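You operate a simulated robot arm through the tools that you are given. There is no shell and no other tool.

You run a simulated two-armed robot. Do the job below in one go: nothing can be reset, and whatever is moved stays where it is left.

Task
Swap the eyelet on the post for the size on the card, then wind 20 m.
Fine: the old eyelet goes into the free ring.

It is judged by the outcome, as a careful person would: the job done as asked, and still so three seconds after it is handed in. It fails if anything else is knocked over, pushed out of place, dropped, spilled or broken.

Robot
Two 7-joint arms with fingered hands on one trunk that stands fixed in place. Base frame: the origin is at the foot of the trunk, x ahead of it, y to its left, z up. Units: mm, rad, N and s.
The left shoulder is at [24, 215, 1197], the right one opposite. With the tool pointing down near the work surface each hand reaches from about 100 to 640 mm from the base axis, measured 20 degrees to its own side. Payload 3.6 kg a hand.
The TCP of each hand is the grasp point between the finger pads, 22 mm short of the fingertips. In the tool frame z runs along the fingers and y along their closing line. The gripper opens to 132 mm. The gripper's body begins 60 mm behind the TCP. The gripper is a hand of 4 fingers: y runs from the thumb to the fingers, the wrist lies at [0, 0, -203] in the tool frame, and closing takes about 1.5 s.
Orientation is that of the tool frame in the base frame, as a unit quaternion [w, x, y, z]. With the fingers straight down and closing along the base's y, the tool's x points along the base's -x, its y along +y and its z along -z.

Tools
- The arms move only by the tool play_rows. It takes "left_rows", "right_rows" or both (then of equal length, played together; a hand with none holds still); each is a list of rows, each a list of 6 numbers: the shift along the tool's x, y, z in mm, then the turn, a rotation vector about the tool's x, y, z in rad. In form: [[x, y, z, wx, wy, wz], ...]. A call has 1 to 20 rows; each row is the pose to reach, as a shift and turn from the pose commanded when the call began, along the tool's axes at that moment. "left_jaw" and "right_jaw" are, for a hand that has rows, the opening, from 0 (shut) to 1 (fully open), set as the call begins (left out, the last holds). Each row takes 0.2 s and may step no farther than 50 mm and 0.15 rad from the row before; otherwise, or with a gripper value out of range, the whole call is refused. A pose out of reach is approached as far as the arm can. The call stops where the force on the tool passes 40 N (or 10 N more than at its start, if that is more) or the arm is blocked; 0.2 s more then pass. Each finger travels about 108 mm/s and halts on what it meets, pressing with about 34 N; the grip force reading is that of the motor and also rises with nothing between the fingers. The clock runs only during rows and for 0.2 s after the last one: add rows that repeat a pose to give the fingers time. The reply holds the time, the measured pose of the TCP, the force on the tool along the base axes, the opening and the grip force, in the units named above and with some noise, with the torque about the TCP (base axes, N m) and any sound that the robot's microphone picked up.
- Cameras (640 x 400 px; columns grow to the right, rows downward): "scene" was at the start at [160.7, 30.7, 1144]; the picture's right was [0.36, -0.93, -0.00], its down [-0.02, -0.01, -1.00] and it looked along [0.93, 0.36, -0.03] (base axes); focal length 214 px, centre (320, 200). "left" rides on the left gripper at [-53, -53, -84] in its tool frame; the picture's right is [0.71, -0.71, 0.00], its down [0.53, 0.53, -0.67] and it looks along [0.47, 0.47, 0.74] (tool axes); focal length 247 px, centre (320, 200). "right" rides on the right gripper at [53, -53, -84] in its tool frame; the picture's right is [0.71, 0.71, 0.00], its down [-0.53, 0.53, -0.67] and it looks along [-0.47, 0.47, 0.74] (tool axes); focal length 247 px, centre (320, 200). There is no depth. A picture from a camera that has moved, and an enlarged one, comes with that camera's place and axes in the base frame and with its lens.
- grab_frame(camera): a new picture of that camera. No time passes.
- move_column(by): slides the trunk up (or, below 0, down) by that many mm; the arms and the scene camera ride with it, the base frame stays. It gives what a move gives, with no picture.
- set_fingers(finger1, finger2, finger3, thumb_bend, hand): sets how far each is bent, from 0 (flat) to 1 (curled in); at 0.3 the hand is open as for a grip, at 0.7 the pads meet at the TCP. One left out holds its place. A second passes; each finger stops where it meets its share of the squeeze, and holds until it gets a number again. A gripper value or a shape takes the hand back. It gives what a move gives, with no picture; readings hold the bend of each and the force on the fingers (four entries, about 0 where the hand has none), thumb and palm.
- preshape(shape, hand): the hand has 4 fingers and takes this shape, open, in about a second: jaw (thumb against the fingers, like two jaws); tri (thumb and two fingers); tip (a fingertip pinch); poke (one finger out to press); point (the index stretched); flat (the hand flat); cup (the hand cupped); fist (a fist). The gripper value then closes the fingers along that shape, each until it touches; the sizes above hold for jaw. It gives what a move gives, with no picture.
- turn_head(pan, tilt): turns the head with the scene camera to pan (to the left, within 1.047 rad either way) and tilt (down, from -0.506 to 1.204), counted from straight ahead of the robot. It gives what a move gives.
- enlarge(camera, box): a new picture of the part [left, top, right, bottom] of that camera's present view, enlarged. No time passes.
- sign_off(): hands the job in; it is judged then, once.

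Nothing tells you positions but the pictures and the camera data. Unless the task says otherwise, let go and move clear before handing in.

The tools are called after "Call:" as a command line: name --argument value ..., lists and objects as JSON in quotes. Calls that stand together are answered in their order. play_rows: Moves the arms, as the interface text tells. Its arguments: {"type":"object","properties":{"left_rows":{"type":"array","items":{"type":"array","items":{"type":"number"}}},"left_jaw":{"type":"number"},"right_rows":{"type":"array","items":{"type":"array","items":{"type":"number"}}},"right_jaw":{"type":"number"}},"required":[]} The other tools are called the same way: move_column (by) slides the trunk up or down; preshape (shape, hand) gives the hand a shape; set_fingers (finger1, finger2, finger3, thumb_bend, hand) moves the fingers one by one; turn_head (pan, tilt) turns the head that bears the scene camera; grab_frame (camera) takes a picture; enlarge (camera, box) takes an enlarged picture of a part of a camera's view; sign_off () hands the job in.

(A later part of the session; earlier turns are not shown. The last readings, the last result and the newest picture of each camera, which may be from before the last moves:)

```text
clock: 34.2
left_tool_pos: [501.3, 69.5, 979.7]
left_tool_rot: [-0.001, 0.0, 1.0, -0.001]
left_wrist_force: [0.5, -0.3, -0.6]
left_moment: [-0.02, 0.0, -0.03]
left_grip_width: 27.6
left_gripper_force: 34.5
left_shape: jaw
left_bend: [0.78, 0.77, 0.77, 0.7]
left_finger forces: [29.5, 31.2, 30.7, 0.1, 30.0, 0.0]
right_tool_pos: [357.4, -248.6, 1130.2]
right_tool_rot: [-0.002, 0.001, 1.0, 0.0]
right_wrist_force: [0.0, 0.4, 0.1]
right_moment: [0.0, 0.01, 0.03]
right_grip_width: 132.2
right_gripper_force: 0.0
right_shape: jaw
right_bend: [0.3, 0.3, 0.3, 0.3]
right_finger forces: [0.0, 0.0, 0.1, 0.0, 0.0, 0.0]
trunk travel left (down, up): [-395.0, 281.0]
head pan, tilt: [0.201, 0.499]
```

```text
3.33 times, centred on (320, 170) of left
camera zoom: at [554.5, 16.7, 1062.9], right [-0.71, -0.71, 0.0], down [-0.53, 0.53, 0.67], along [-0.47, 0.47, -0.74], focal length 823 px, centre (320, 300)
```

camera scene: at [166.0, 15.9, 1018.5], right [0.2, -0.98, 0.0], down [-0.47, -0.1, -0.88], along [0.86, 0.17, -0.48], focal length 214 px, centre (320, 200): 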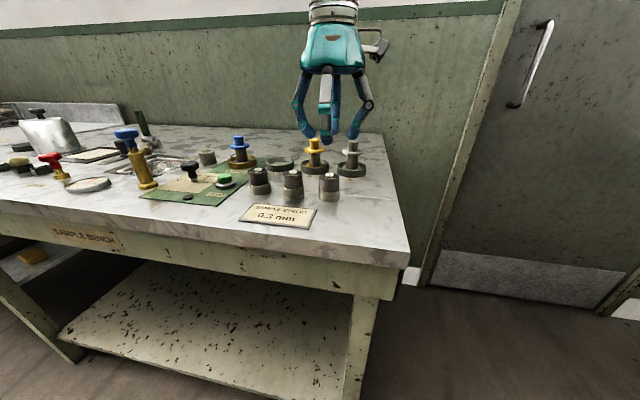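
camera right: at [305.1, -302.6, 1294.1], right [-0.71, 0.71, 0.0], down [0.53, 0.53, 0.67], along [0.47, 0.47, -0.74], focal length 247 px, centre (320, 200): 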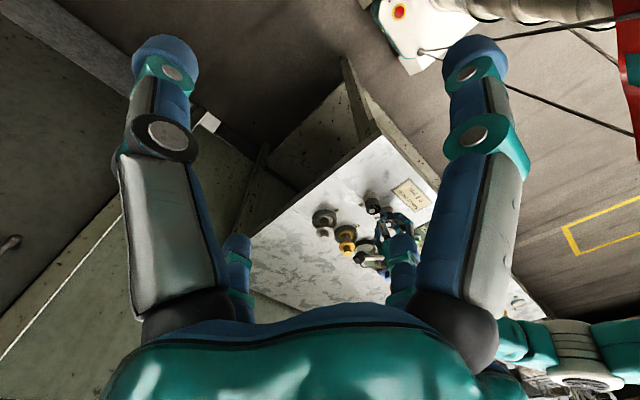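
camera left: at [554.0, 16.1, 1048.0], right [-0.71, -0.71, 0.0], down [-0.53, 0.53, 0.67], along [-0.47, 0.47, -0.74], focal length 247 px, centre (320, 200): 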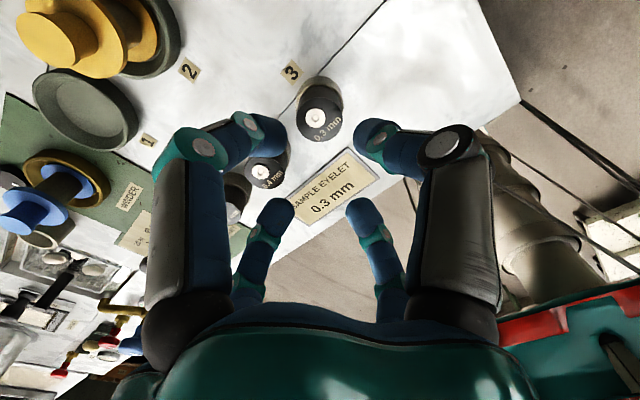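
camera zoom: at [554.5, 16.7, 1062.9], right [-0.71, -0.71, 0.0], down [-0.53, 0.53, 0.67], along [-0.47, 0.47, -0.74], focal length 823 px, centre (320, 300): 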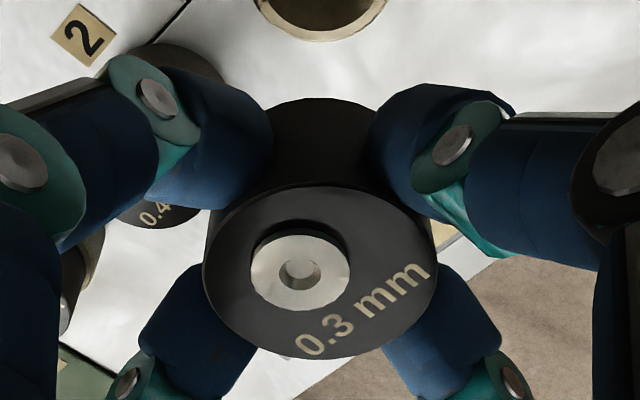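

Got the 0.3 mm eyelet; the 0.4 stays put in ring 2. I'll carry it over to the post at the same safe height.

Call:
play_rows --left_rows '[[-6, 16, 0, 0, 0, 0], [-17, 45, 0, 0, 0, 0], [-30, 79, 0, 0, 0, 0], [-44, 116, 0, 0, 0, 0], [-58, 153, 0, 0, 0, 0], [-72, 190, 0, 0, 0, 0], [-86, 227, 0, 0, 0, 0], [-99, 261, 0, 0, 0, 0], [-110, 290, 0, 0, 0, 0], [-118, 312, 0, 0, 0, 0], [-123, 325, 0, 0, 0, 0], [-125, 330, 0, 0, 0, 0], [-125, 330, 0, 0, 0, 0]]'

Call:
turn_head --pan 0.5 --tilt 0.25

Call:
grab_frame --camera "left"

Call:
grab_frame --camera "scene"

Call:
enlarge --camera "left" --box '[280, 50, 360, 140]'

```text
clock: 37.0
left_tool_pos: [626.2, 400.6, 978.8]
left_tool_rot: [-0.001, 0.0, 1.0, 0.0]
left_wrist_force: [0.2, 0.3, 0.2]
left_moment: [-0.02, 0.02, -0.01]
left_grip_width: 27.5
left_gripper_force: 34.3
left_shape: jaw
left_bend: [0.78, 0.77, 0.77, 0.7]
left_finger forces: [29.5, 31.3, 30.6, 0.0, 29.9, 0.0]
right_tool_pos: [358.0, -249.8, 1129.8]
right_tool_rot: [-0.001, 0.001, 1.0, 0.0]
right_wrist_force: [-0.3, 0.2, -0.3]
right_moment: [0.0, -0.01, 0.0]
right_grip_width: 131.8
right_gripper_force: 0.1
right_shape: jaw
right_bend: [0.3, 0.3, 0.3, 0.3]
right_finger forces: [0.1, 0.0, 0.0, 0.0, 0.0, 0.1]
trunk travel left (down, up): [-395.0, 281.0]
head pan, tilt: [0.201, 0.499]
```

```text
clock: 37.8
left_tool_pos: [626.0, 401.1, 979.3]
left_tool_rot: [-0.001, 0.0, 1.0, -0.001]
left_wrist_force: [0.8, -0.6, 0.0]
left_moment: [-0.03, -0.01, -0.04]
left_grip_width: 27.5
left_gripper_force: 33.7
left_shape: jaw
left_bend: [0.78, 0.77, 0.77, 0.7]
left_finger forces: [29.6, 31.1, 30.7, 0.0, 30.0, 0.0]
right_tool_pos: [358.9, -248.3, 1129.4]
right_tool_rot: [0.0, 0.001, 1.0, 0.0]
right_wrist_force: [0.4, 0.7, -0.3]
right_moment: [-0.02, 0.01, -0.01]
right_grip_width: 131.8
right_gripper_force: 0.1
right_shape: jaw
right_bend: [0.3, 0.3, 0.3, 0.3]
right_finger forces: [0.0, 0.0, 0.0, 0.0, 0.0, 0.0]
trunk travel left (down, up): [-395.0, 281.0]
head pan, tilt: [0.499, 0.25]
```

```text
taken
camera left: at [679.5, 346.8, 1062.0], right [-0.71, -0.71, 0.0], down [-0.53, 0.53, 0.67], along [-0.47, 0.47, -0.74], focal length 247 px, centre (320, 200)
```

left: 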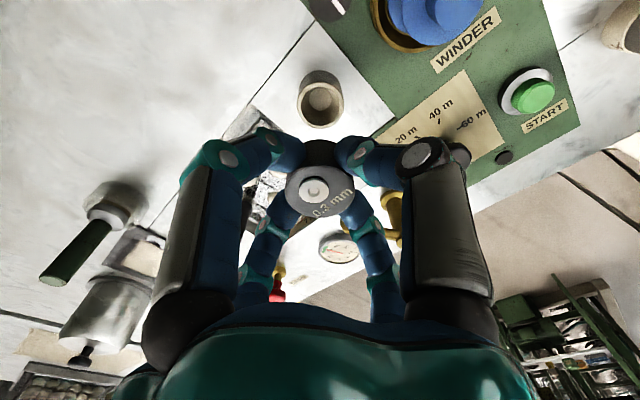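

```text
taken
camera scene: at [159.3, 42.4, 1041.4], right [0.48, -0.88, 0.0], down [-0.22, -0.12, -0.97], along [0.85, 0.46, -0.25], focal length 214 px, centre (320, 200)
```

scene: 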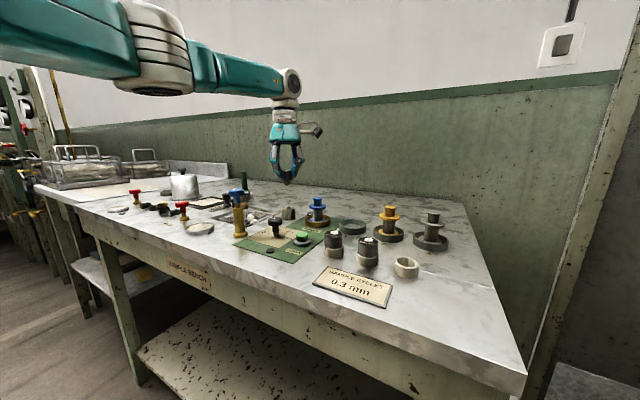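

```text
4.44 times, centred on (320, 95) of left
camera zoom: at [679.5, 346.8, 1062.0], right [-0.71, -0.71, 0.0], down [-0.53, 0.53, 0.67], along [-0.47, 0.47, -0.74], focal length 1098 px, centre (320, 667)
```

zoom: 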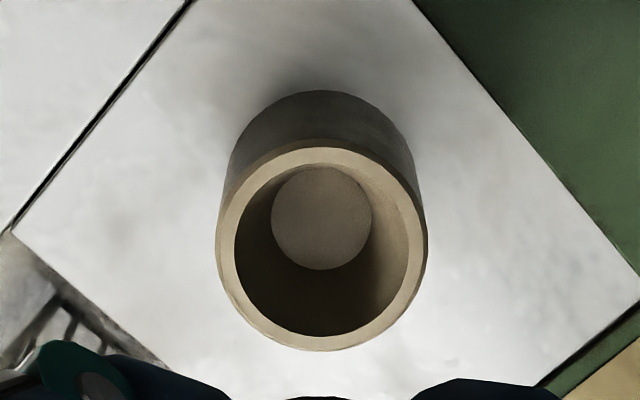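

Centred over the post socket. Lowering to just above seating height.

Call:
play_rows --left_rows '[[0, 0, 15, 0, 0, 0], [0, 0, 32, 0, 0, 0], [0, 0, 48, 0, 0, 0], [0, 0, 60, 0, 0, 0], [0, 0, 70, 0, 0, 0], [0, 0, 77, 0, 0, 0], [0, 0, 78, 0, 0, 0], [0, 0, 78, 0, 0, 0]]'

Call:
enlarge --camera "scene" --box '[265, 165, 315, 235]'

Call:
enlarge --camera "left" --box '[260, 90, 380, 230]'

```text
clock: 39.6
left_tool_pos: [626.2, 399.0, 900.5]
left_tool_rot: [-0.001, 0.0, 1.0, 0.0]
left_wrist_force: [0.1, -0.5, 0.6]
left_moment: [0.0, -0.03, 0.04]
left_grip_width: 27.3
left_gripper_force: 34.2
left_shape: jaw
left_bend: [0.78, 0.77, 0.77, 0.7]
left_finger forces: [29.6, 31.6, 30.6, 0.0, 30.0, 0.0]
right_tool_pos: [358.5, -248.8, 1131.1]
right_tool_rot: [-0.001, 0.001, 1.0, 0.0]
right_wrist_force: [0.2, -0.2, -0.2]
right_moment: [0.02, -0.01, -0.01]
right_grip_width: 131.8
right_gripper_force: 0.0
right_shape: jaw
right_bend: [0.3, 0.3, 0.3, 0.3]
right_finger forces: [0.0, 0.1, 0.0, 0.0, 0.0, 0.1]
trunk travel left (down, up): [-395.0, 281.0]
head pan, tilt: [0.499, 0.25]
```

```text
5.71 times, centred on (290, 200) of scene
camera zoom: at [159.3, 42.5, 1041.4], right [0.48, -0.88, 0.0], down [-0.22, -0.12, -0.97], along [0.85, 0.46, -0.25], focal length 1226 px, centre (491, 200)
```

zoom: 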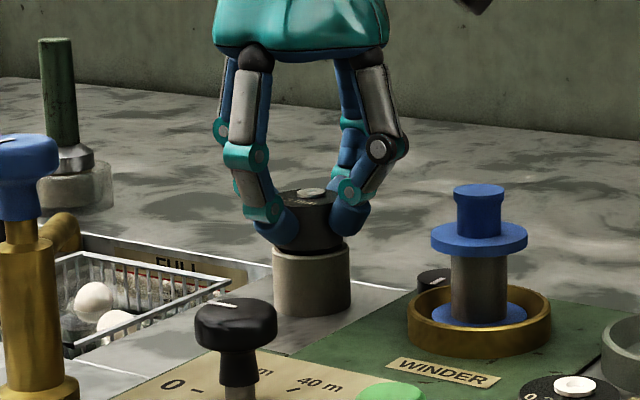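

```text
2.86 times, centred on (320, 160) of left
camera zoom: at [679.8, 346.8, 983.9], right [-0.71, -0.71, 0.0], down [-0.53, 0.53, 0.67], along [-0.47, 0.47, -0.74], focal length 706 px, centre (320, 314)
```

zoom: 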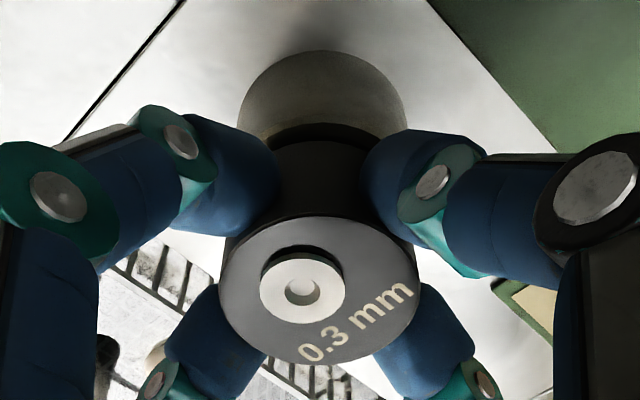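

Plug is inside the socket and aligned. Creeping down until contact.

Call:
play_rows --left_rows '[[0, 0, 1, 0, 0, 0], [0, 0, 2, 0, 0, 0], [0, 0, 2, 0, 0, 0]]'

Call:
play_rows --left_rows '[[0, 0, 0.5, 0, 0, 0], [0, 0, 1, 0, 0, 0], [0, 0, 1, 0, 0, 0]]'

Call:
enlarge --camera "scene" --box '[275, 180, 305, 225]'

```text
clock: 40.4
left_tool_pos: [625.6, 399.5, 899.6]
left_tool_rot: [-0.001, -0.001, 1.0, 0.0]
left_wrist_force: [-0.6, -0.2, 0.4]
left_moment: [-0.01, 0.01, 0.01]
left_grip_width: 27.3
left_gripper_force: 34.0
left_shape: jaw
left_bend: [0.78, 0.77, 0.77, 0.7]
left_finger forces: [29.6, 31.5, 30.7, 0.0, 29.9, 0.0]
right_tool_pos: [358.2, -247.8, 1129.1]
right_tool_rot: [-0.001, 0.002, 1.0, 0.0]
right_wrist_force: [0.1, 0.0, 0.5]
right_moment: [0.03, -0.02, 0.01]
right_grip_width: 132.1
right_gripper_force: 0.0
right_shape: jaw
right_bend: [0.3, 0.3, 0.3, 0.3]
right_finger forces: [0.0, 0.1, 0.1, 0.1, 0.0, 0.1]
trunk travel left (down, up): [-395.0, 281.0]
head pan, tilt: [0.499, 0.25]
```

```text
clock: 41.2
left_tool_pos: [625.4, 399.2, 899.1]
left_tool_rot: [0.0, 0.0, 1.0, 0.0]
left_wrist_force: [-0.5, 0.4, 0.1]
left_moment: [-0.02, -0.01, 0.03]
left_grip_width: 27.4
left_gripper_force: 34.0
left_shape: jaw
left_bend: [0.78, 0.77, 0.77, 0.7]
left_finger forces: [29.5, 31.6, 30.8, 0.0, 29.9, 0.0]
right_tool_pos: [358.7, -248.3, 1129.2]
right_tool_rot: [-0.001, 0.0, 1.0, -0.001]
right_wrist_force: [0.1, -0.4, -0.3]
right_moment: [-0.01, 0.01, 0.03]
right_grip_width: 132.1
right_gripper_force: 0.1
right_shape: jaw
right_bend: [0.3, 0.3, 0.3, 0.3]
right_finger forces: [0.1, 0.0, 0.0, 0.0, 0.0, 0.1]
trunk travel left (down, up): [-395.0, 281.0]
head pan, tilt: [0.499, 0.25]
```

```text
8.89 times, centred on (290, 202) of scene
camera zoom: at [159.3, 42.5, 1041.4], right [0.48, -0.88, 0.0], down [-0.22, -0.12, -0.97], along [0.85, 0.46, -0.25], focal length 1906 px, centre (587, 178)
```

zoom: 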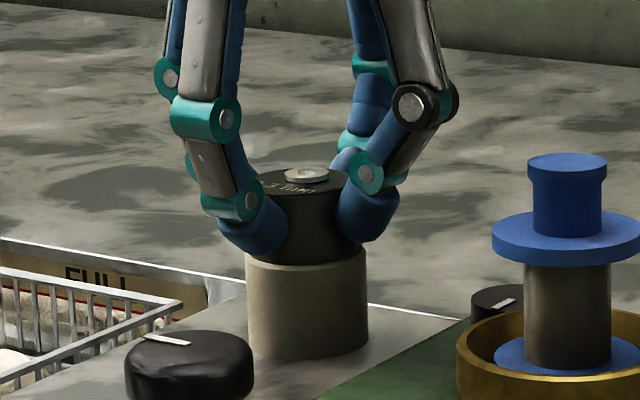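

Call:
play_rows --left_rows '[[0, 0, 0.5, 0, 0, 0], [0, 0, 1, 0, 0, 0], [0, 0, 1, 0, 0, 0]]'

Call:
play_rows --left_rows '[[0, 0, 0.5, 0, 0, 0], [0, 0, 0.8, 0, 0, 0], [0, 0, 0.8, 0, 0, 0]]'

Call:
enlarge --camera "scene" --box '[275, 180, 305, 225]'

Call:
enlarge --camera "left" --box '[260, 90, 380, 230]'

```text
clock: 42.0
left_tool_pos: [625.9, 399.4, 898.4]
left_tool_rot: [0.001, 0.0, 1.0, 0.0]
left_wrist_force: [0.7, 0.2, 3.6]
left_moment: [0.02, 0.06, -0.02]
left_grip_width: 27.7
left_gripper_force: 34.1
left_shape: jaw
left_bend: [0.78, 0.77, 0.77, 0.7]
left_finger forces: [29.8, 32.1, 31.0, 0.0, 30.1, 0.0]
right_tool_pos: [357.3, -249.1, 1131.0]
right_tool_rot: [0.0, 0.0, 1.0, 0.0]
right_wrist_force: [-0.7, -0.9, -0.5]
right_moment: [0.01, -0.01, 0.03]
right_grip_width: 131.8
right_gripper_force: 0.0
right_shape: jaw
right_bend: [0.3, 0.3, 0.3, 0.3]
right_finger forces: [0.0, 0.0, 0.0, 0.0, 0.1, 0.0]
trunk travel left (down, up): [-395.0, 281.0]
head pan, tilt: [0.499, 0.25]
```

```text
clock: 42.8
left_tool_pos: [624.8, 400.4, 898.5]
left_tool_rot: [0.001, 0.0, 1.0, 0.0]
left_wrist_force: [1.7, 0.3, 8.9]
left_moment: [0.03, 0.04, 0.01]
left_grip_width: 27.5
left_gripper_force: 34.1
left_shape: jaw
left_bend: [0.78, 0.77, 0.78, 0.7]
left_finger forces: [30.3, 32.6, 31.6, 0.0, 31.0, 0.1]
right_tool_pos: [357.4, -249.6, 1130.0]
right_tool_rot: [0.0, 0.001, 1.0, -0.001]
right_wrist_force: [0.8, 1.0, 0.2]
right_moment: [0.0, 0.02, 0.0]
right_grip_width: 132.1
right_gripper_force: 0.2
right_shape: jaw
right_bend: [0.3, 0.3, 0.3, 0.3]
right_finger forces: [0.0, 0.0, 0.1, 0.0, 0.0, 0.1]
trunk travel left (down, up): [-395.0, 281.0]
head pan, tilt: [0.499, 0.25]
```

```text
8.89 times, centred on (290, 202) of scene
camera zoom: at [158.7, 42.1, 1041.6], right [0.48, -0.88, 0.0], down [-0.22, -0.12, -0.97], along [0.85, 0.46, -0.25], focal length 1906 px, centre (587, 178)
```

zoom: 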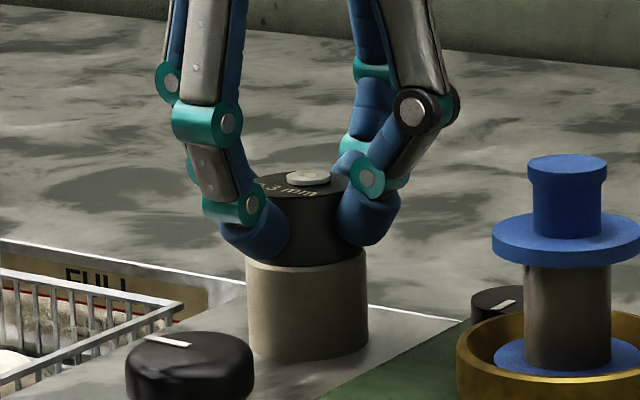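

```text
2.86 times, centred on (320, 160) of left
camera zoom: at [679.4, 346.0, 980.8], right [-0.71, -0.71, 0.0], down [-0.53, 0.53, 0.67], along [-0.47, 0.47, -0.74], focal length 706 px, centre (320, 314)
```

zoom: 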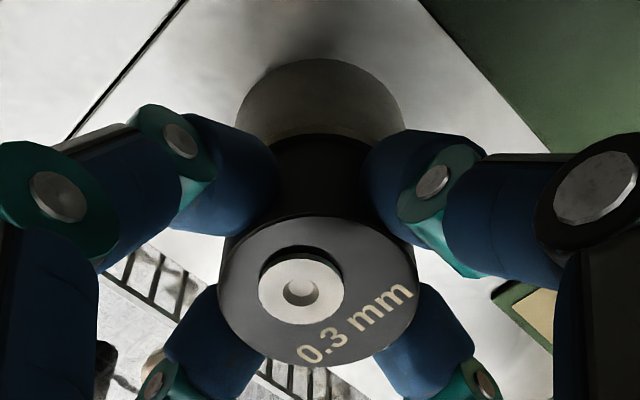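

Seated with firm contact (≈9 N). Relieving slightly, then opening.

Call:
play_rows --left_rows '[[0, 0, -0.8, 0, 0, 0], [0, 0, -0.8, 0, 0, 0]]'

Call:
play_rows --left_rows '[[0, 0, 0, 0, 0, 0], [0, 0, 0, 0, 0, 0], [0, 0, 0, 0, 0, 0], [0, 0, 0, 0, 0, 0]]' --left_jaw 0.36

Call:
play_rows --left_rows '[[0, 0, -8, 0, 0, 0], [0, 0, -20, 0, 0, 0], [0, 0, -40, 0, 0, 0], [0, 0, -65, 0, 0, 0], [0, 0, -90, 0, 0, 0], [0, 0, -110, 0, 0, 0], [0, 0, -110, 0, 0, 0]]'

Call:
enlarge --camera "scene" --box '[250, 160, 350, 260]'

Call:
grab_frame --camera "left"

```text
clock: 43.4
left_tool_pos: [625.7, 398.4, 898.2]
left_tool_rot: [0.0, 0.001, 1.0, -0.001]
left_wrist_force: [2.8, 0.0, 6.9]
left_moment: [0.03, -0.01, -0.01]
left_grip_width: 27.6
left_gripper_force: 33.6
left_shape: jaw
left_bend: [0.78, 0.77, 0.78, 0.7]
left_finger forces: [30.6, 32.4, 31.5, 0.0, 31.0, 0.0]
right_tool_pos: [358.9, -249.4, 1130.2]
right_tool_rot: [0.0, 0.001, 1.0, 0.001]
right_wrist_force: [0.1, -0.4, -0.5]
right_moment: [-0.01, -0.01, -0.01]
right_grip_width: 131.8
right_gripper_force: 0.0
right_shape: jaw
right_bend: [0.3, 0.3, 0.3, 0.3]
right_finger forces: [0.1, 0.0, 0.0, 0.0, 0.0, 0.0]
trunk travel left (down, up): [-395.0, 281.0]
head pan, tilt: [0.499, 0.25]
```

```text
clock: 44.4
left_tool_pos: [625.3, 399.6, 896.7]
left_tool_rot: [-0.001, 0.001, 1.0, 0.0]
left_wrist_force: [-0.1, 0.2, 0.0]
left_moment: [0.03, 0.02, 0.0]
left_grip_width: 47.2
left_gripper_force: 0.1
left_shape: jaw
left_bend: [0.44, 0.44, 0.44, 0.7]
left_finger forces: [0.0, 0.1, 0.0, 0.0, 0.0, 0.0]
right_tool_pos: [357.8, -249.0, 1129.9]
right_tool_rot: [-0.001, 0.002, 1.0, 0.0]
right_wrist_force: [0.6, -0.2, -0.6]
right_moment: [-0.02, 0.0, 0.02]
right_grip_width: 132.0
right_gripper_force: 0.0
right_shape: jaw
right_bend: [0.3, 0.3, 0.3, 0.3]
right_finger forces: [0.0, 0.0, 0.0, 0.0, 0.0, 0.1]
trunk travel left (down, up): [-395.0, 281.0]
head pan, tilt: [0.499, 0.25]
```

```text
clock: 46.0
left_tool_pos: [625.1, 398.8, 1008.3]
left_tool_rot: [-0.002, 0.0, 1.0, 0.0]
left_wrist_force: [-0.3, -0.1, -0.3]
left_moment: [-0.04, 0.0, 0.04]
left_grip_width: 47.4
left_gripper_force: 0.1
left_shape: jaw
left_bend: [0.44, 0.44, 0.44, 0.7]
left_finger forces: [0.0, 0.1, 0.0, 0.0, 0.0, 0.0]
right_tool_pos: [356.8, -248.7, 1130.0]
right_tool_rot: [-0.001, 0.001, 1.0, 0.0]
right_wrist_force: [-0.1, -0.9, 0.3]
right_moment: [-0.03, -0.01, -0.04]
right_grip_width: 132.1
right_gripper_force: 0.1
right_shape: jaw
right_bend: [0.3, 0.3, 0.3, 0.3]
right_finger forces: [0.0, 0.0, 0.0, 0.0, 0.0, 0.0]
trunk travel left (down, up): [-395.0, 281.0]
head pan, tilt: [0.499, 0.25]
```

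```text
4.00 times, centred on (300, 210) of scene
camera zoom: at [159.3, 42.5, 1041.4], right [0.48, -0.88, 0.0], down [-0.22, -0.12, -0.97], along [0.85, 0.46, -0.25], focal length 858 px, centre (400, 160)
```

zoom: 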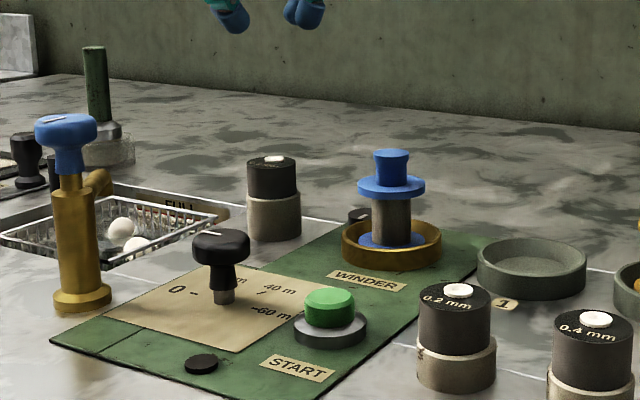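

```text
taken
camera left: at [679.4, 346.3, 1090.7], right [-0.71, -0.71, 0.0], down [-0.52, 0.53, 0.67], along [-0.47, 0.47, -0.74], focal length 247 px, centre (320, 200)
```

left: 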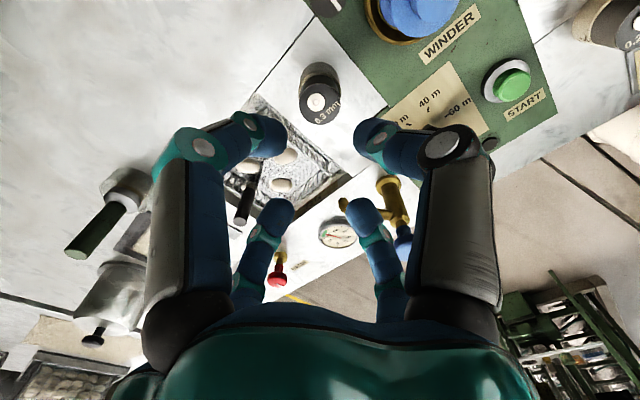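

The 0.3 mm eyelet sits on the post. Next the knob at about (509, 347): I'll move above it and measure it; the tall faucet at (474, 422) needs care.

Call:
play_rows --left_rows '[[30, -13, 0, 0, 0, 0], [60, -27, 0, 0, 0, 0], [90, -40, 0, 0, 0, 0], [116, -52, 0, 0, 0, 0], [116, -52, 0, 0, 0, 0]]'

Call:
grab_frame --camera "left"

Call:
enlarge --camera "left" --box '[260, 50, 380, 160]'

Call:
enlarge --camera "scene" --box '[225, 180, 325, 260]'

```text
clock: 47.2
left_tool_pos: [508.7, 347.2, 1008.1]
left_tool_rot: [-0.001, 0.0, 1.0, 0.0]
left_wrist_force: [-0.4, -0.3, -0.7]
left_moment: [0.0, 0.01, 0.02]
left_grip_width: 47.4
left_gripper_force: 0.0
left_shape: jaw
left_bend: [0.44, 0.44, 0.44, 0.7]
left_finger forces: [0.0, 0.0, 0.0, 0.0, 0.1, 0.1]
right_tool_pos: [358.3, -248.9, 1130.1]
right_tool_rot: [-0.001, 0.0, 1.0, 0.0]
right_wrist_force: [0.3, -0.4, -0.3]
right_moment: [0.02, 0.0, 0.01]
right_grip_width: 131.9
right_gripper_force: 0.1
right_shape: jaw
right_bend: [0.3, 0.3, 0.3, 0.3]
right_finger forces: [0.0, 0.1, 0.0, 0.0, 0.0, 0.0]
trunk travel left (down, up): [-395.0, 281.0]
head pan, tilt: [0.499, 0.25]
```

```text
taken
camera left: at [563.4, 294.8, 1090.5], right [-0.71, -0.71, 0.0], down [-0.53, 0.53, 0.67], along [-0.47, 0.47, -0.74], focal length 247 px, centre (320, 200)
```

left: 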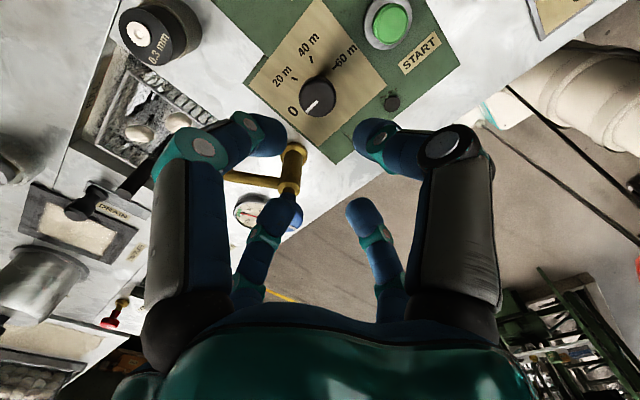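

```text
3.64 times, centred on (320, 105) of left
camera zoom: at [563.4, 294.8, 1090.5], right [-0.71, -0.71, 0.0], down [-0.53, 0.53, 0.67], along [-0.47, 0.47, -0.74], focal length 898 px, centre (320, 546)
```

zoom: 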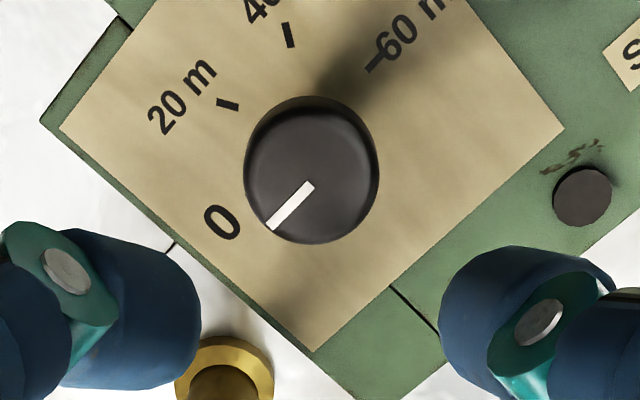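

```text
5.00 times, centred on (275, 220) of scene
camera zoom: at [159.3, 42.4, 1041.4], right [0.48, -0.88, 0.0], down [-0.22, -0.12, -0.97], along [0.85, 0.46, -0.25], focal length 1072 px, centre (545, 100)
```

zoom: 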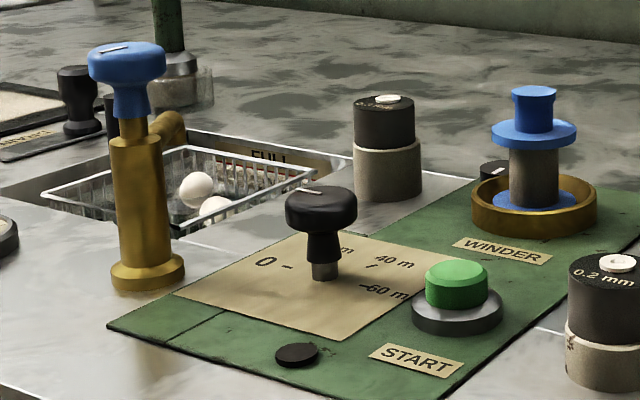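

Knob axis is at (510.6, 350.0), top z ≈ 880, pointer on 0; the ticks confirm 60° clockwise to 20 m. I'll first test in the air that the wrist can make the turn.

Call:
play_rows --left_rows '[[-0.2, 2.2, 0, 0, 0, 0.14], [-0.2, 2.2, 0, 0, 0, 0.28], [-0.2, 2.2, 0, 0, 0, 0.42], [-0.2, 2.2, 0, 0, 0, 0.56], [-0.2, 2.2, 0, 0, 0, 0.7], [-0.2, 2.2, 0, 0, 0, 0.84], [-0.2, 2.2, 0, 0, 0, 0.93], [-0.2, 2.2, 0, 0, 0, 0.93]]'

Call:
grab_frame --camera "scene"

Call:
grab_frame --camera "left"

```text
clock: 49.0
left_tool_pos: [509.9, 349.8, 1006.0]
left_tool_rot: [0.0, 0.449, 0.894, 0.0]
left_wrist_force: [0.2, -0.9, 0.6]
left_moment: [-0.02, 0.0, 0.0]
left_grip_width: 47.2
left_gripper_force: 0.1
left_shape: jaw
left_bend: [0.44, 0.44, 0.44, 0.7]
left_finger forces: [0.0, 0.1, 0.1, 0.1, 0.0, 0.0]
right_tool_pos: [358.1, -249.5, 1130.2]
right_tool_rot: [-0.002, 0.001, 1.0, 0.0]
right_wrist_force: [0.3, 0.3, -0.1]
right_moment: [-0.01, 0.01, 0.0]
right_grip_width: 131.7
right_gripper_force: 0.1
right_shape: jaw
right_bend: [0.3, 0.3, 0.3, 0.3]
right_finger forces: [0.1, 0.0, 0.0, 0.1, 0.0, 0.0]
trunk travel left (down, up): [-395.0, 281.0]
head pan, tilt: [0.499, 0.25]
```

```text
taken
camera scene: at [159.1, 42.4, 1041.5], right [0.48, -0.88, 0.0], down [-0.22, -0.12, -0.97], along [0.85, 0.46, -0.25], focal length 214 px, centre (320, 200)
```

scene: 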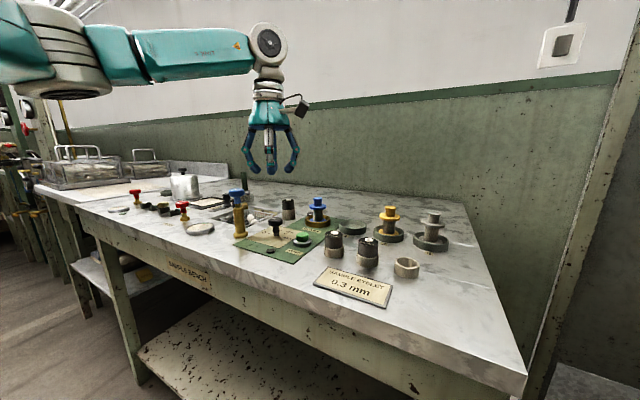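

```text
taken
camera left: at [499.7, 275.3, 1090.4], right [-0.99, 0.15, 0.0], down [0.11, 0.74, 0.67], along [0.1, 0.66, -0.74], focal length 247 px, centre (320, 200)
```

left: 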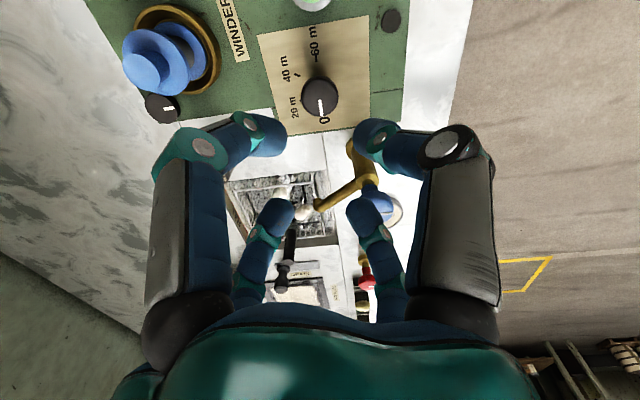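

The wrist makes the turn fine. Rotating back to the starting angle (slightly past nominal so fingers avoid the faucet), then descending onto the knob.

Call:
play_rows --left_rows '[[0, 0, 0, 0, 0, -0.14], [0, 0, 0, 0, 0, -0.28], [0, 0, 0, 0, 0, -0.42], [0, 0, 0, 0, 0, -0.56], [0, 0, 0, 0, 0, -0.7], [0, 0, 0, 0, 0, -0.84], [0, 0, 0, 0, 0, -0.98], [0, 0, 0, 0, 0, -1.1], [0, 0, 0, 0, 0, -1.1]]'

Call:
play_rows --left_rows '[[0, 0, 20, 0, 0, 0], [0, 0, 40, 0, 0, 0], [0, 0, 55, 0, 0, 0], [0, 0, 66, 0, 0, 0], [0, 0, 66, 0, 0, 0]]'

Call:
grab_frame --camera "left"

Call:
enlarge --camera "left" --box '[250, 80, 390, 220]'

Call:
enlarge --camera "scene" --box '[215, 140, 315, 260]'

```text
clock: 51.0
left_tool_pos: [509.4, 350.3, 1007.3]
left_tool_rot: [-0.001, -0.085, 0.996, 0.0]
left_wrist_force: [1.0, 0.7, -0.7]
left_moment: [0.03, 0.01, 0.01]
left_grip_width: 47.2
left_gripper_force: 0.1
left_shape: jaw
left_bend: [0.44, 0.44, 0.44, 0.7]
left_finger forces: [0.0, 0.1, 0.1, 0.0, 0.1, 0.1]
right_tool_pos: [357.0, -248.7, 1129.5]
right_tool_rot: [-0.001, 0.0, 1.0, 0.001]
right_wrist_force: [0.1, -0.3, 0.7]
right_moment: [0.02, 0.02, 0.04]
right_grip_width: 131.9
right_gripper_force: 0.1
right_shape: jaw
right_bend: [0.3, 0.3, 0.3, 0.3]
right_finger forces: [0.0, 0.0, 0.0, 0.0, 0.0, 0.0]
trunk travel left (down, up): [-395.0, 281.0]
head pan, tilt: [0.499, 0.25]
```

```text
clock: 52.2
left_tool_pos: [509.6, 350.4, 941.2]
left_tool_rot: [-0.001, -0.085, 0.996, 0.0]
left_wrist_force: [-0.7, 0.3, -0.4]
left_moment: [0.0, 0.0, 0.01]
left_grip_width: 47.5
left_gripper_force: 0.1
left_shape: jaw
left_bend: [0.44, 0.44, 0.44, 0.7]
left_finger forces: [0.1, 0.1, 0.0, 0.0, 0.0, 0.1]
right_tool_pos: [358.3, -248.1, 1130.0]
right_tool_rot: [-0.001, 0.001, 1.0, 0.0]
right_wrist_force: [1.3, -0.1, -0.7]
right_moment: [0.03, 0.0, 0.03]
right_grip_width: 131.7
right_gripper_force: 0.1
right_shape: jaw
right_bend: [0.3, 0.3, 0.3, 0.3]
right_finger forces: [0.1, 0.1, 0.0, 0.0, 0.0, 0.1]
trunk travel left (down, up): [-395.0, 281.0]
head pan, tilt: [0.499, 0.25]
```

```text
taken
camera left: at [571.9, 306.7, 1023.5], right [-0.58, -0.82, 0.0], down [-0.61, 0.43, 0.67], along [-0.55, 0.39, -0.74], focal length 247 px, centre (320, 200)
```

left: 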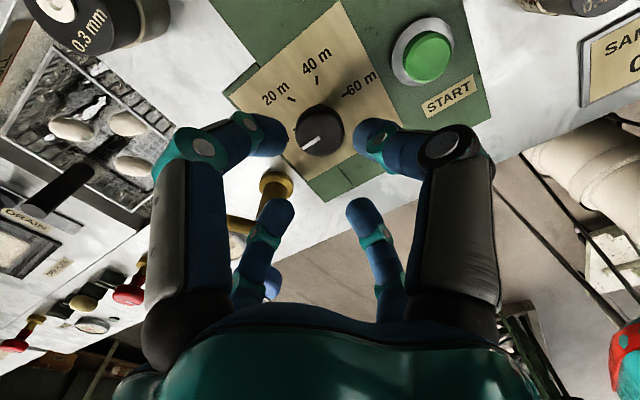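

```text
2.86 times, centred on (320, 150) of left
camera zoom: at [571.9, 306.7, 1023.5], right [-0.58, -0.82, 0.0], down [-0.61, 0.43, 0.67], along [-0.55, 0.39, -0.74], focal length 706 px, centre (320, 343)
```

zoom: 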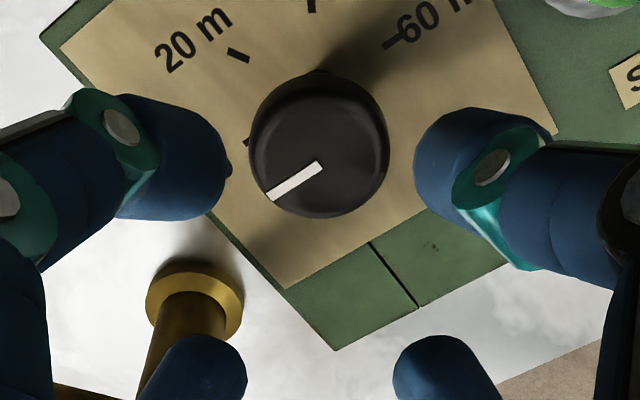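

```text
3.33 times, centred on (265, 200) of scene
camera zoom: at [159.1, 42.4, 1041.5], right [0.48, -0.88, 0.0], down [-0.22, -0.12, -0.97], along [0.85, 0.46, -0.25], focal length 715 px, centre (503, 200)
```

zoom: 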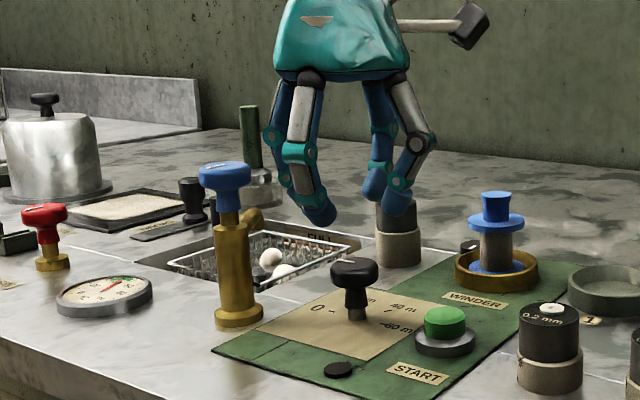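

Call:
play_rows --left_rows '[[0, 0, 12, 0, 0, 0], [0, 0, 24, 0, 0, 0], [0, 0, 24, 0, 0, 0]]'

Call:
enlarge --camera "scene" --box '[225, 160, 315, 260]'

Call:
enlarge --camera "left" --box '[200, 80, 400, 320]'

```text
clock: 53.0
left_tool_pos: [510.7, 349.0, 916.8]
left_tool_rot: [-0.001, -0.085, 0.996, 0.001]
left_wrist_force: [0.6, -0.4, 0.4]
left_moment: [0.01, 0.0, -0.04]
left_grip_width: 47.2
left_gripper_force: 0.2
left_shape: jaw
left_bend: [0.44, 0.44, 0.44, 0.7]
left_finger forces: [0.1, 0.1, 0.0, 0.1, 0.0, 0.1]
right_tool_pos: [358.3, -248.8, 1130.3]
right_tool_rot: [0.0, 0.001, 1.0, -0.001]
right_wrist_force: [0.2, 1.2, -0.2]
right_moment: [0.01, 0.02, -0.01]
right_grip_width: 132.1
right_gripper_force: 0.0
right_shape: jaw
right_bend: [0.3, 0.3, 0.3, 0.3]
right_finger forces: [0.0, 0.0, 0.1, 0.0, 0.0, 0.0]
trunk travel left (down, up): [-395.0, 281.0]
head pan, tilt: [0.499, 0.25]
```

```text
4.00 times, centred on (270, 210) of scene
camera zoom: at [159.1, 42.4, 1041.5], right [0.48, -0.88, 0.0], down [-0.22, -0.12, -0.97], along [0.85, 0.46, -0.25], focal length 858 px, centre (520, 160)
```

zoom: 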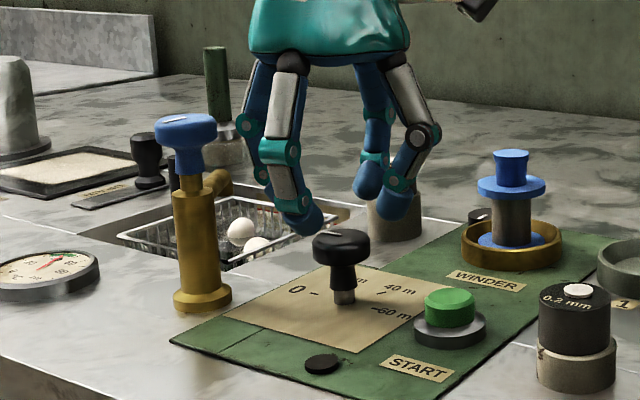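

```text
1.67 times, centred on (300, 200) of left
camera zoom: at [572.1, 306.4, 1000.2], right [-0.58, -0.82, 0.0], down [-0.61, 0.43, 0.67], along [-0.55, 0.39, -0.74], focal length 412 px, centre (353, 200)
```

zoom: 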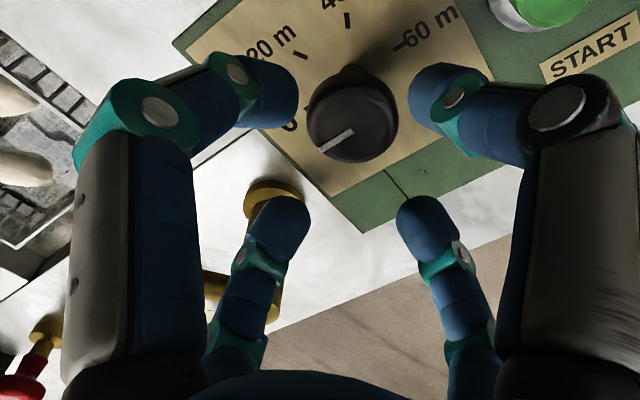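

Clearance from the faucet looks fine. Descending the rest to grip height.

Call:
play_rows --left_rows '[[0, 0, 10, 0, 0, 0], [0, 0, 19, 0, 0, 0], [0, 0, 26, 0, 0, 0], [0, 0, 26, 0, 0, 0]]'

Call:
enlarge --camera "scene" --box '[225, 160, 315, 260]'

Call:
enlarge --camera "left" --box '[220, 80, 420, 280]'

```text
clock: 54.0
left_tool_pos: [510.0, 350.1, 891.4]
left_tool_rot: [-0.001, -0.084, 0.996, 0.0]
left_wrist_force: [0.2, 0.7, 0.7]
left_moment: [0.03, 0.0, -0.01]
left_grip_width: 47.1
left_gripper_force: 0.1
left_shape: jaw
left_bend: [0.44, 0.44, 0.44, 0.7]
left_finger forces: [0.0, 0.0, 0.1, 0.0, 0.1, 0.0]
right_tool_pos: [357.5, -249.1, 1129.6]
right_tool_rot: [-0.001, 0.0, 1.0, 0.001]
right_wrist_force: [-0.6, -0.3, 1.0]
right_moment: [0.04, -0.01, 0.0]
right_grip_width: 131.9
right_gripper_force: 0.0
right_shape: jaw
right_bend: [0.3, 0.3, 0.3, 0.3]
right_finger forces: [0.0, 0.0, 0.0, 0.0, 0.0, 0.0]
trunk travel left (down, up): [-395.0, 281.0]
head pan, tilt: [0.499, 0.25]
```

```text
4.00 times, centred on (270, 210) of scene
camera zoom: at [159.1, 42.4, 1041.5], right [0.48, -0.88, 0.0], down [-0.22, -0.12, -0.97], along [0.85, 0.46, -0.25], focal length 858 px, centre (520, 160)
```

zoom: 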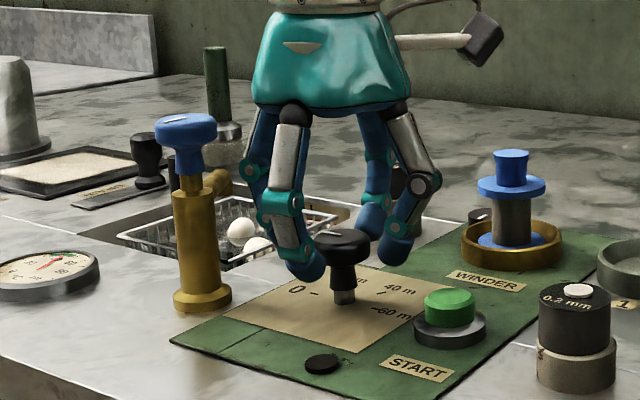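

```text
2.00 times, centred on (320, 180) of left
camera zoom: at [571.7, 306.5, 974.6], right [-0.58, -0.82, 0.0], down [-0.61, 0.43, 0.67], along [-0.55, 0.39, -0.74], focal length 494 px, centre (320, 240)
```

zoom: 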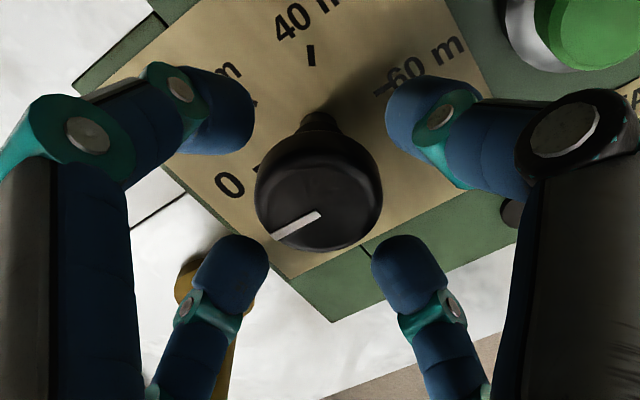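

Fingertips are level with the knob's head. Closing on it.

Call:
play_rows --left_rows '[[0, 0, 0, 0, 0, 0], [0, 0, 0, 0, 0, 0], [0, 0, 0, 0, 0, 0], [0, 0, 0, 0, 0, 0], [0, 0, 0, 0, 0, 0]]' --left_jaw 0.0

Call:
enlarge --camera "left" --box '[220, 80, 420, 280]'

Call:
enlarge --camera "scene" --box '[225, 160, 315, 260]'

```text
clock: 55.2
left_tool_pos: [510.2, 349.6, 891.3]
left_tool_rot: [-0.001, -0.084, 0.996, 0.0]
left_wrist_force: [0.0, 0.2, 0.9]
left_moment: [-0.01, 0.01, 0.01]
left_grip_width: 24.5
left_gripper_force: 34.6
left_shape: jaw
left_bend: [0.77, 0.77, 0.77, 0.7]
left_finger forces: [29.4, 29.8, 29.3, 0.0, 30.6, 0.0]
right_tool_pos: [358.6, -248.7, 1129.0]
right_tool_rot: [-0.001, 0.002, 1.0, 0.0]
right_wrist_force: [-0.4, 0.2, -0.8]
right_moment: [0.01, -0.06, 0.04]
right_grip_width: 132.1
right_gripper_force: 0.1
right_shape: jaw
right_bend: [0.3, 0.3, 0.3, 0.3]
right_finger forces: [0.0, 0.1, 0.0, 0.0, 0.1, 0.0]
trunk travel left (down, up): [-395.0, 281.0]
head pan, tilt: [0.499, 0.25]
```

```text
2.00 times, centred on (320, 180) of left
camera zoom: at [571.8, 306.4, 974.6], right [-0.58, -0.82, 0.0], down [-0.61, 0.43, 0.67], along [-0.55, 0.39, -0.74], focal length 494 px, centre (320, 240)
```

zoom: 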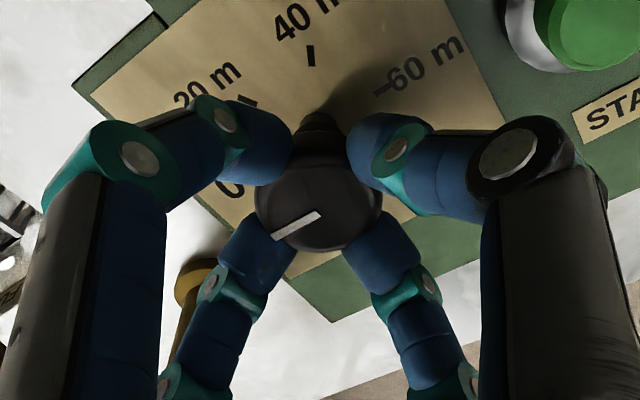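

```text
4.00 times, centred on (270, 210) of scene
camera zoom: at [159.2, 42.5, 1041.5], right [0.48, -0.88, 0.0], down [-0.22, -0.12, -0.97], along [0.85, 0.46, -0.25], focal length 858 px, centre (520, 160)
```

zoom: 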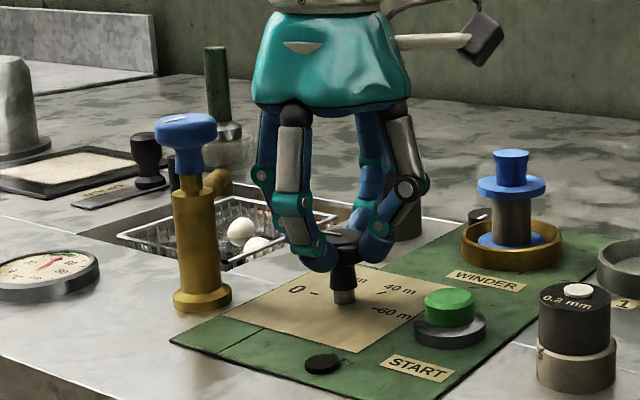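

Knob gripped, no side load. Turning clockwise in two stages, checking halfway.

Call:
play_rows --left_rows '[[0, 0, 0, 0, 0, 0.08], [0, 0, 0, 0, 0, 0.18], [0, 0, 0, 0, 0, 0.28], [0, 0, 0, 0, 0, 0.38], [0, 0, 0, 0, 0, 0.48], [0, 0, 0, 0, 0, 0.52], [0, 0, 0, 0, 0, 0.52]]'

Call:
enlarge --camera "left" --box '[220, 80, 420, 280]'

Call:
enlarge --camera "scene" --box '[225, 160, 315, 260]'

```text
clock: 56.8
left_tool_pos: [509.6, 349.8, 890.8]
left_tool_rot: [-0.001, 0.175, 0.985, 0.0]
left_wrist_force: [-1.5, 2.1, -0.3]
left_moment: [0.01, 0.07, -0.03]
left_grip_width: 24.4
left_gripper_force: 33.6
left_shape: jaw
left_bend: [0.77, 0.77, 0.77, 0.7]
left_finger forces: [29.4, 30.1, 30.3, 0.0, 30.6, 0.0]
right_tool_pos: [357.4, -248.3, 1130.3]
right_tool_rot: [0.0, 0.001, 1.0, 0.001]
right_wrist_force: [-0.4, 0.4, 0.2]
right_moment: [0.03, -0.01, 0.0]
right_grip_width: 131.8
right_gripper_force: 0.0
right_shape: jaw
right_bend: [0.3, 0.3, 0.3, 0.3]
right_finger forces: [0.1, 0.0, 0.1, 0.0, 0.1, 0.1]
trunk travel left (down, up): [-395.0, 281.0]
head pan, tilt: [0.499, 0.25]
```

```text
2.00 times, centred on (320, 180) of left
camera zoom: at [542.1, 281.8, 974.6], right [-0.91, -0.42, 0.0], down [-0.31, 0.68, 0.67], along [-0.28, 0.61, -0.74], focal length 494 px, centre (320, 240)
```

zoom: 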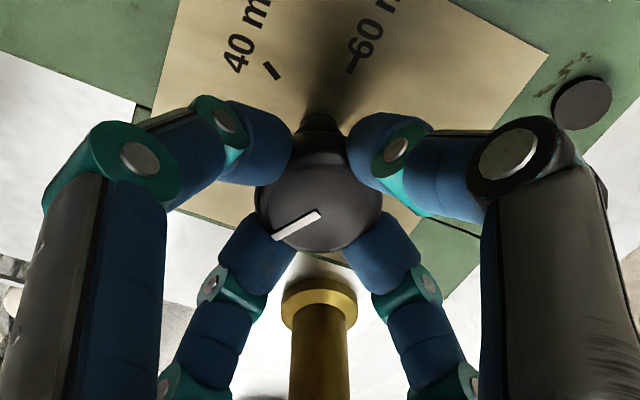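

```text
4.00 times, centred on (270, 210) of scene
camera zoom: at [158.9, 42.6, 1041.5], right [0.48, -0.88, 0.0], down [-0.22, -0.12, -0.97], along [0.85, 0.46, -0.25], focal length 858 px, centre (520, 160)
```

zoom: 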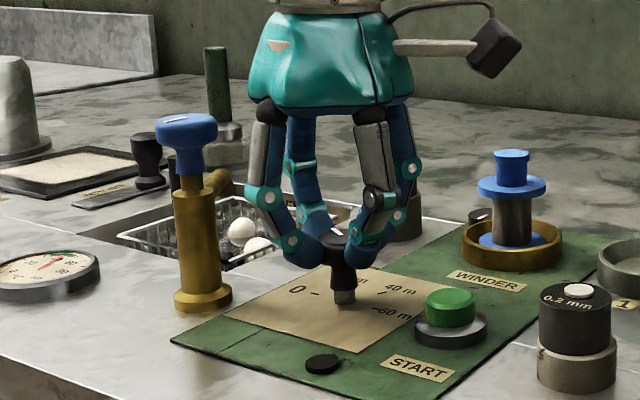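

The knob turns with the hand without slipping. Continuing to the full 60°.

Call:
play_rows --left_rows '[[0, 0, 0, 0, 0, 0.1], [0, 0, 0, 0, 0, 0.2], [0, 0, 0, 0, 0, 0.3], [0, 0, 0, 0, 0, 0.4], [0, 0, 0, 0, 0, 0.48], [0, 0, 0, 0, 0, 0.527], [0, 0, 0, 0, 0, 0.527]]'

Call:
enlarge --camera "left" --box '[220, 80, 420, 280]'

Call:
enlarge --camera "scene" --box '[225, 160, 315, 260]'

```text
clock: 58.4
left_tool_pos: [509.6, 350.5, 891.8]
left_tool_rot: [0.0, 0.425, 0.905, 0.001]
left_wrist_force: [0.7, 2.5, 0.2]
left_moment: [0.07, -0.01, 0.0]
left_grip_width: 24.2
left_gripper_force: 33.8
left_shape: jaw
left_bend: [0.77, 0.77, 0.77, 0.7]
left_finger forces: [29.6, 30.7, 30.5, 0.0, 30.4, 0.0]
right_tool_pos: [357.7, -247.3, 1129.5]
right_tool_rot: [-0.001, 0.001, 1.0, -0.001]
right_wrist_force: [0.1, 0.3, 0.7]
right_moment: [0.01, -0.05, -0.01]
right_grip_width: 131.7
right_gripper_force: 0.0
right_shape: jaw
right_bend: [0.3, 0.3, 0.3, 0.3]
right_finger forces: [0.1, 0.0, 0.0, 0.0, 0.0, 0.0]
trunk travel left (down, up): [-395.0, 281.0]
head pan, tilt: [0.499, 0.25]
```

```text
2.00 times, centred on (320, 180) of left
camera zoom: at [503.4, 275.3, 974.7], right [-1.0, 0.09, 0.0], down [0.07, 0.74, 0.67], along [0.06, 0.67, -0.74], focal length 494 px, centre (320, 240)
```

zoom: 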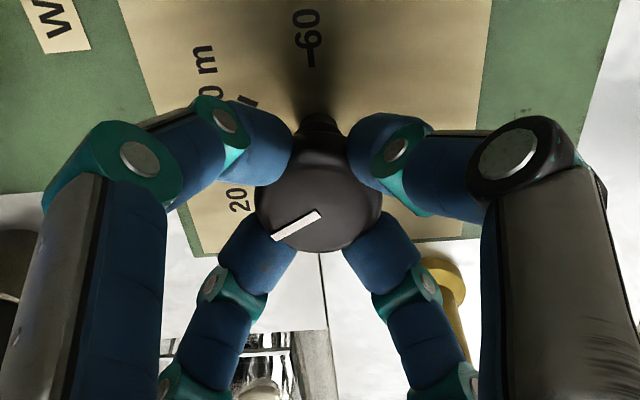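

```text
4.00 times, centred on (270, 210) of scene
camera zoom: at [159.1, 42.8, 1041.5], right [0.48, -0.88, 0.0], down [-0.22, -0.12, -0.97], along [0.85, 0.46, -0.25], focal length 858 px, centre (520, 160)
```

zoom: 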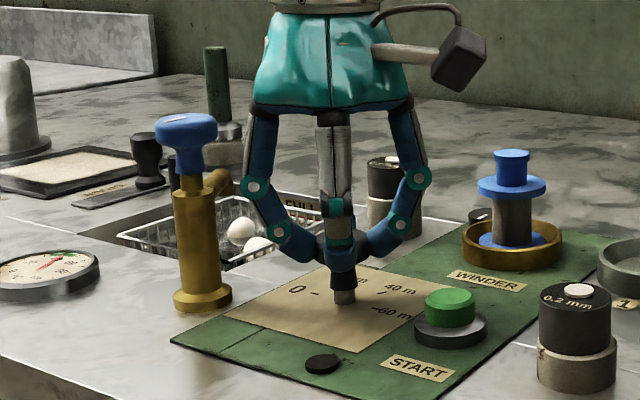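

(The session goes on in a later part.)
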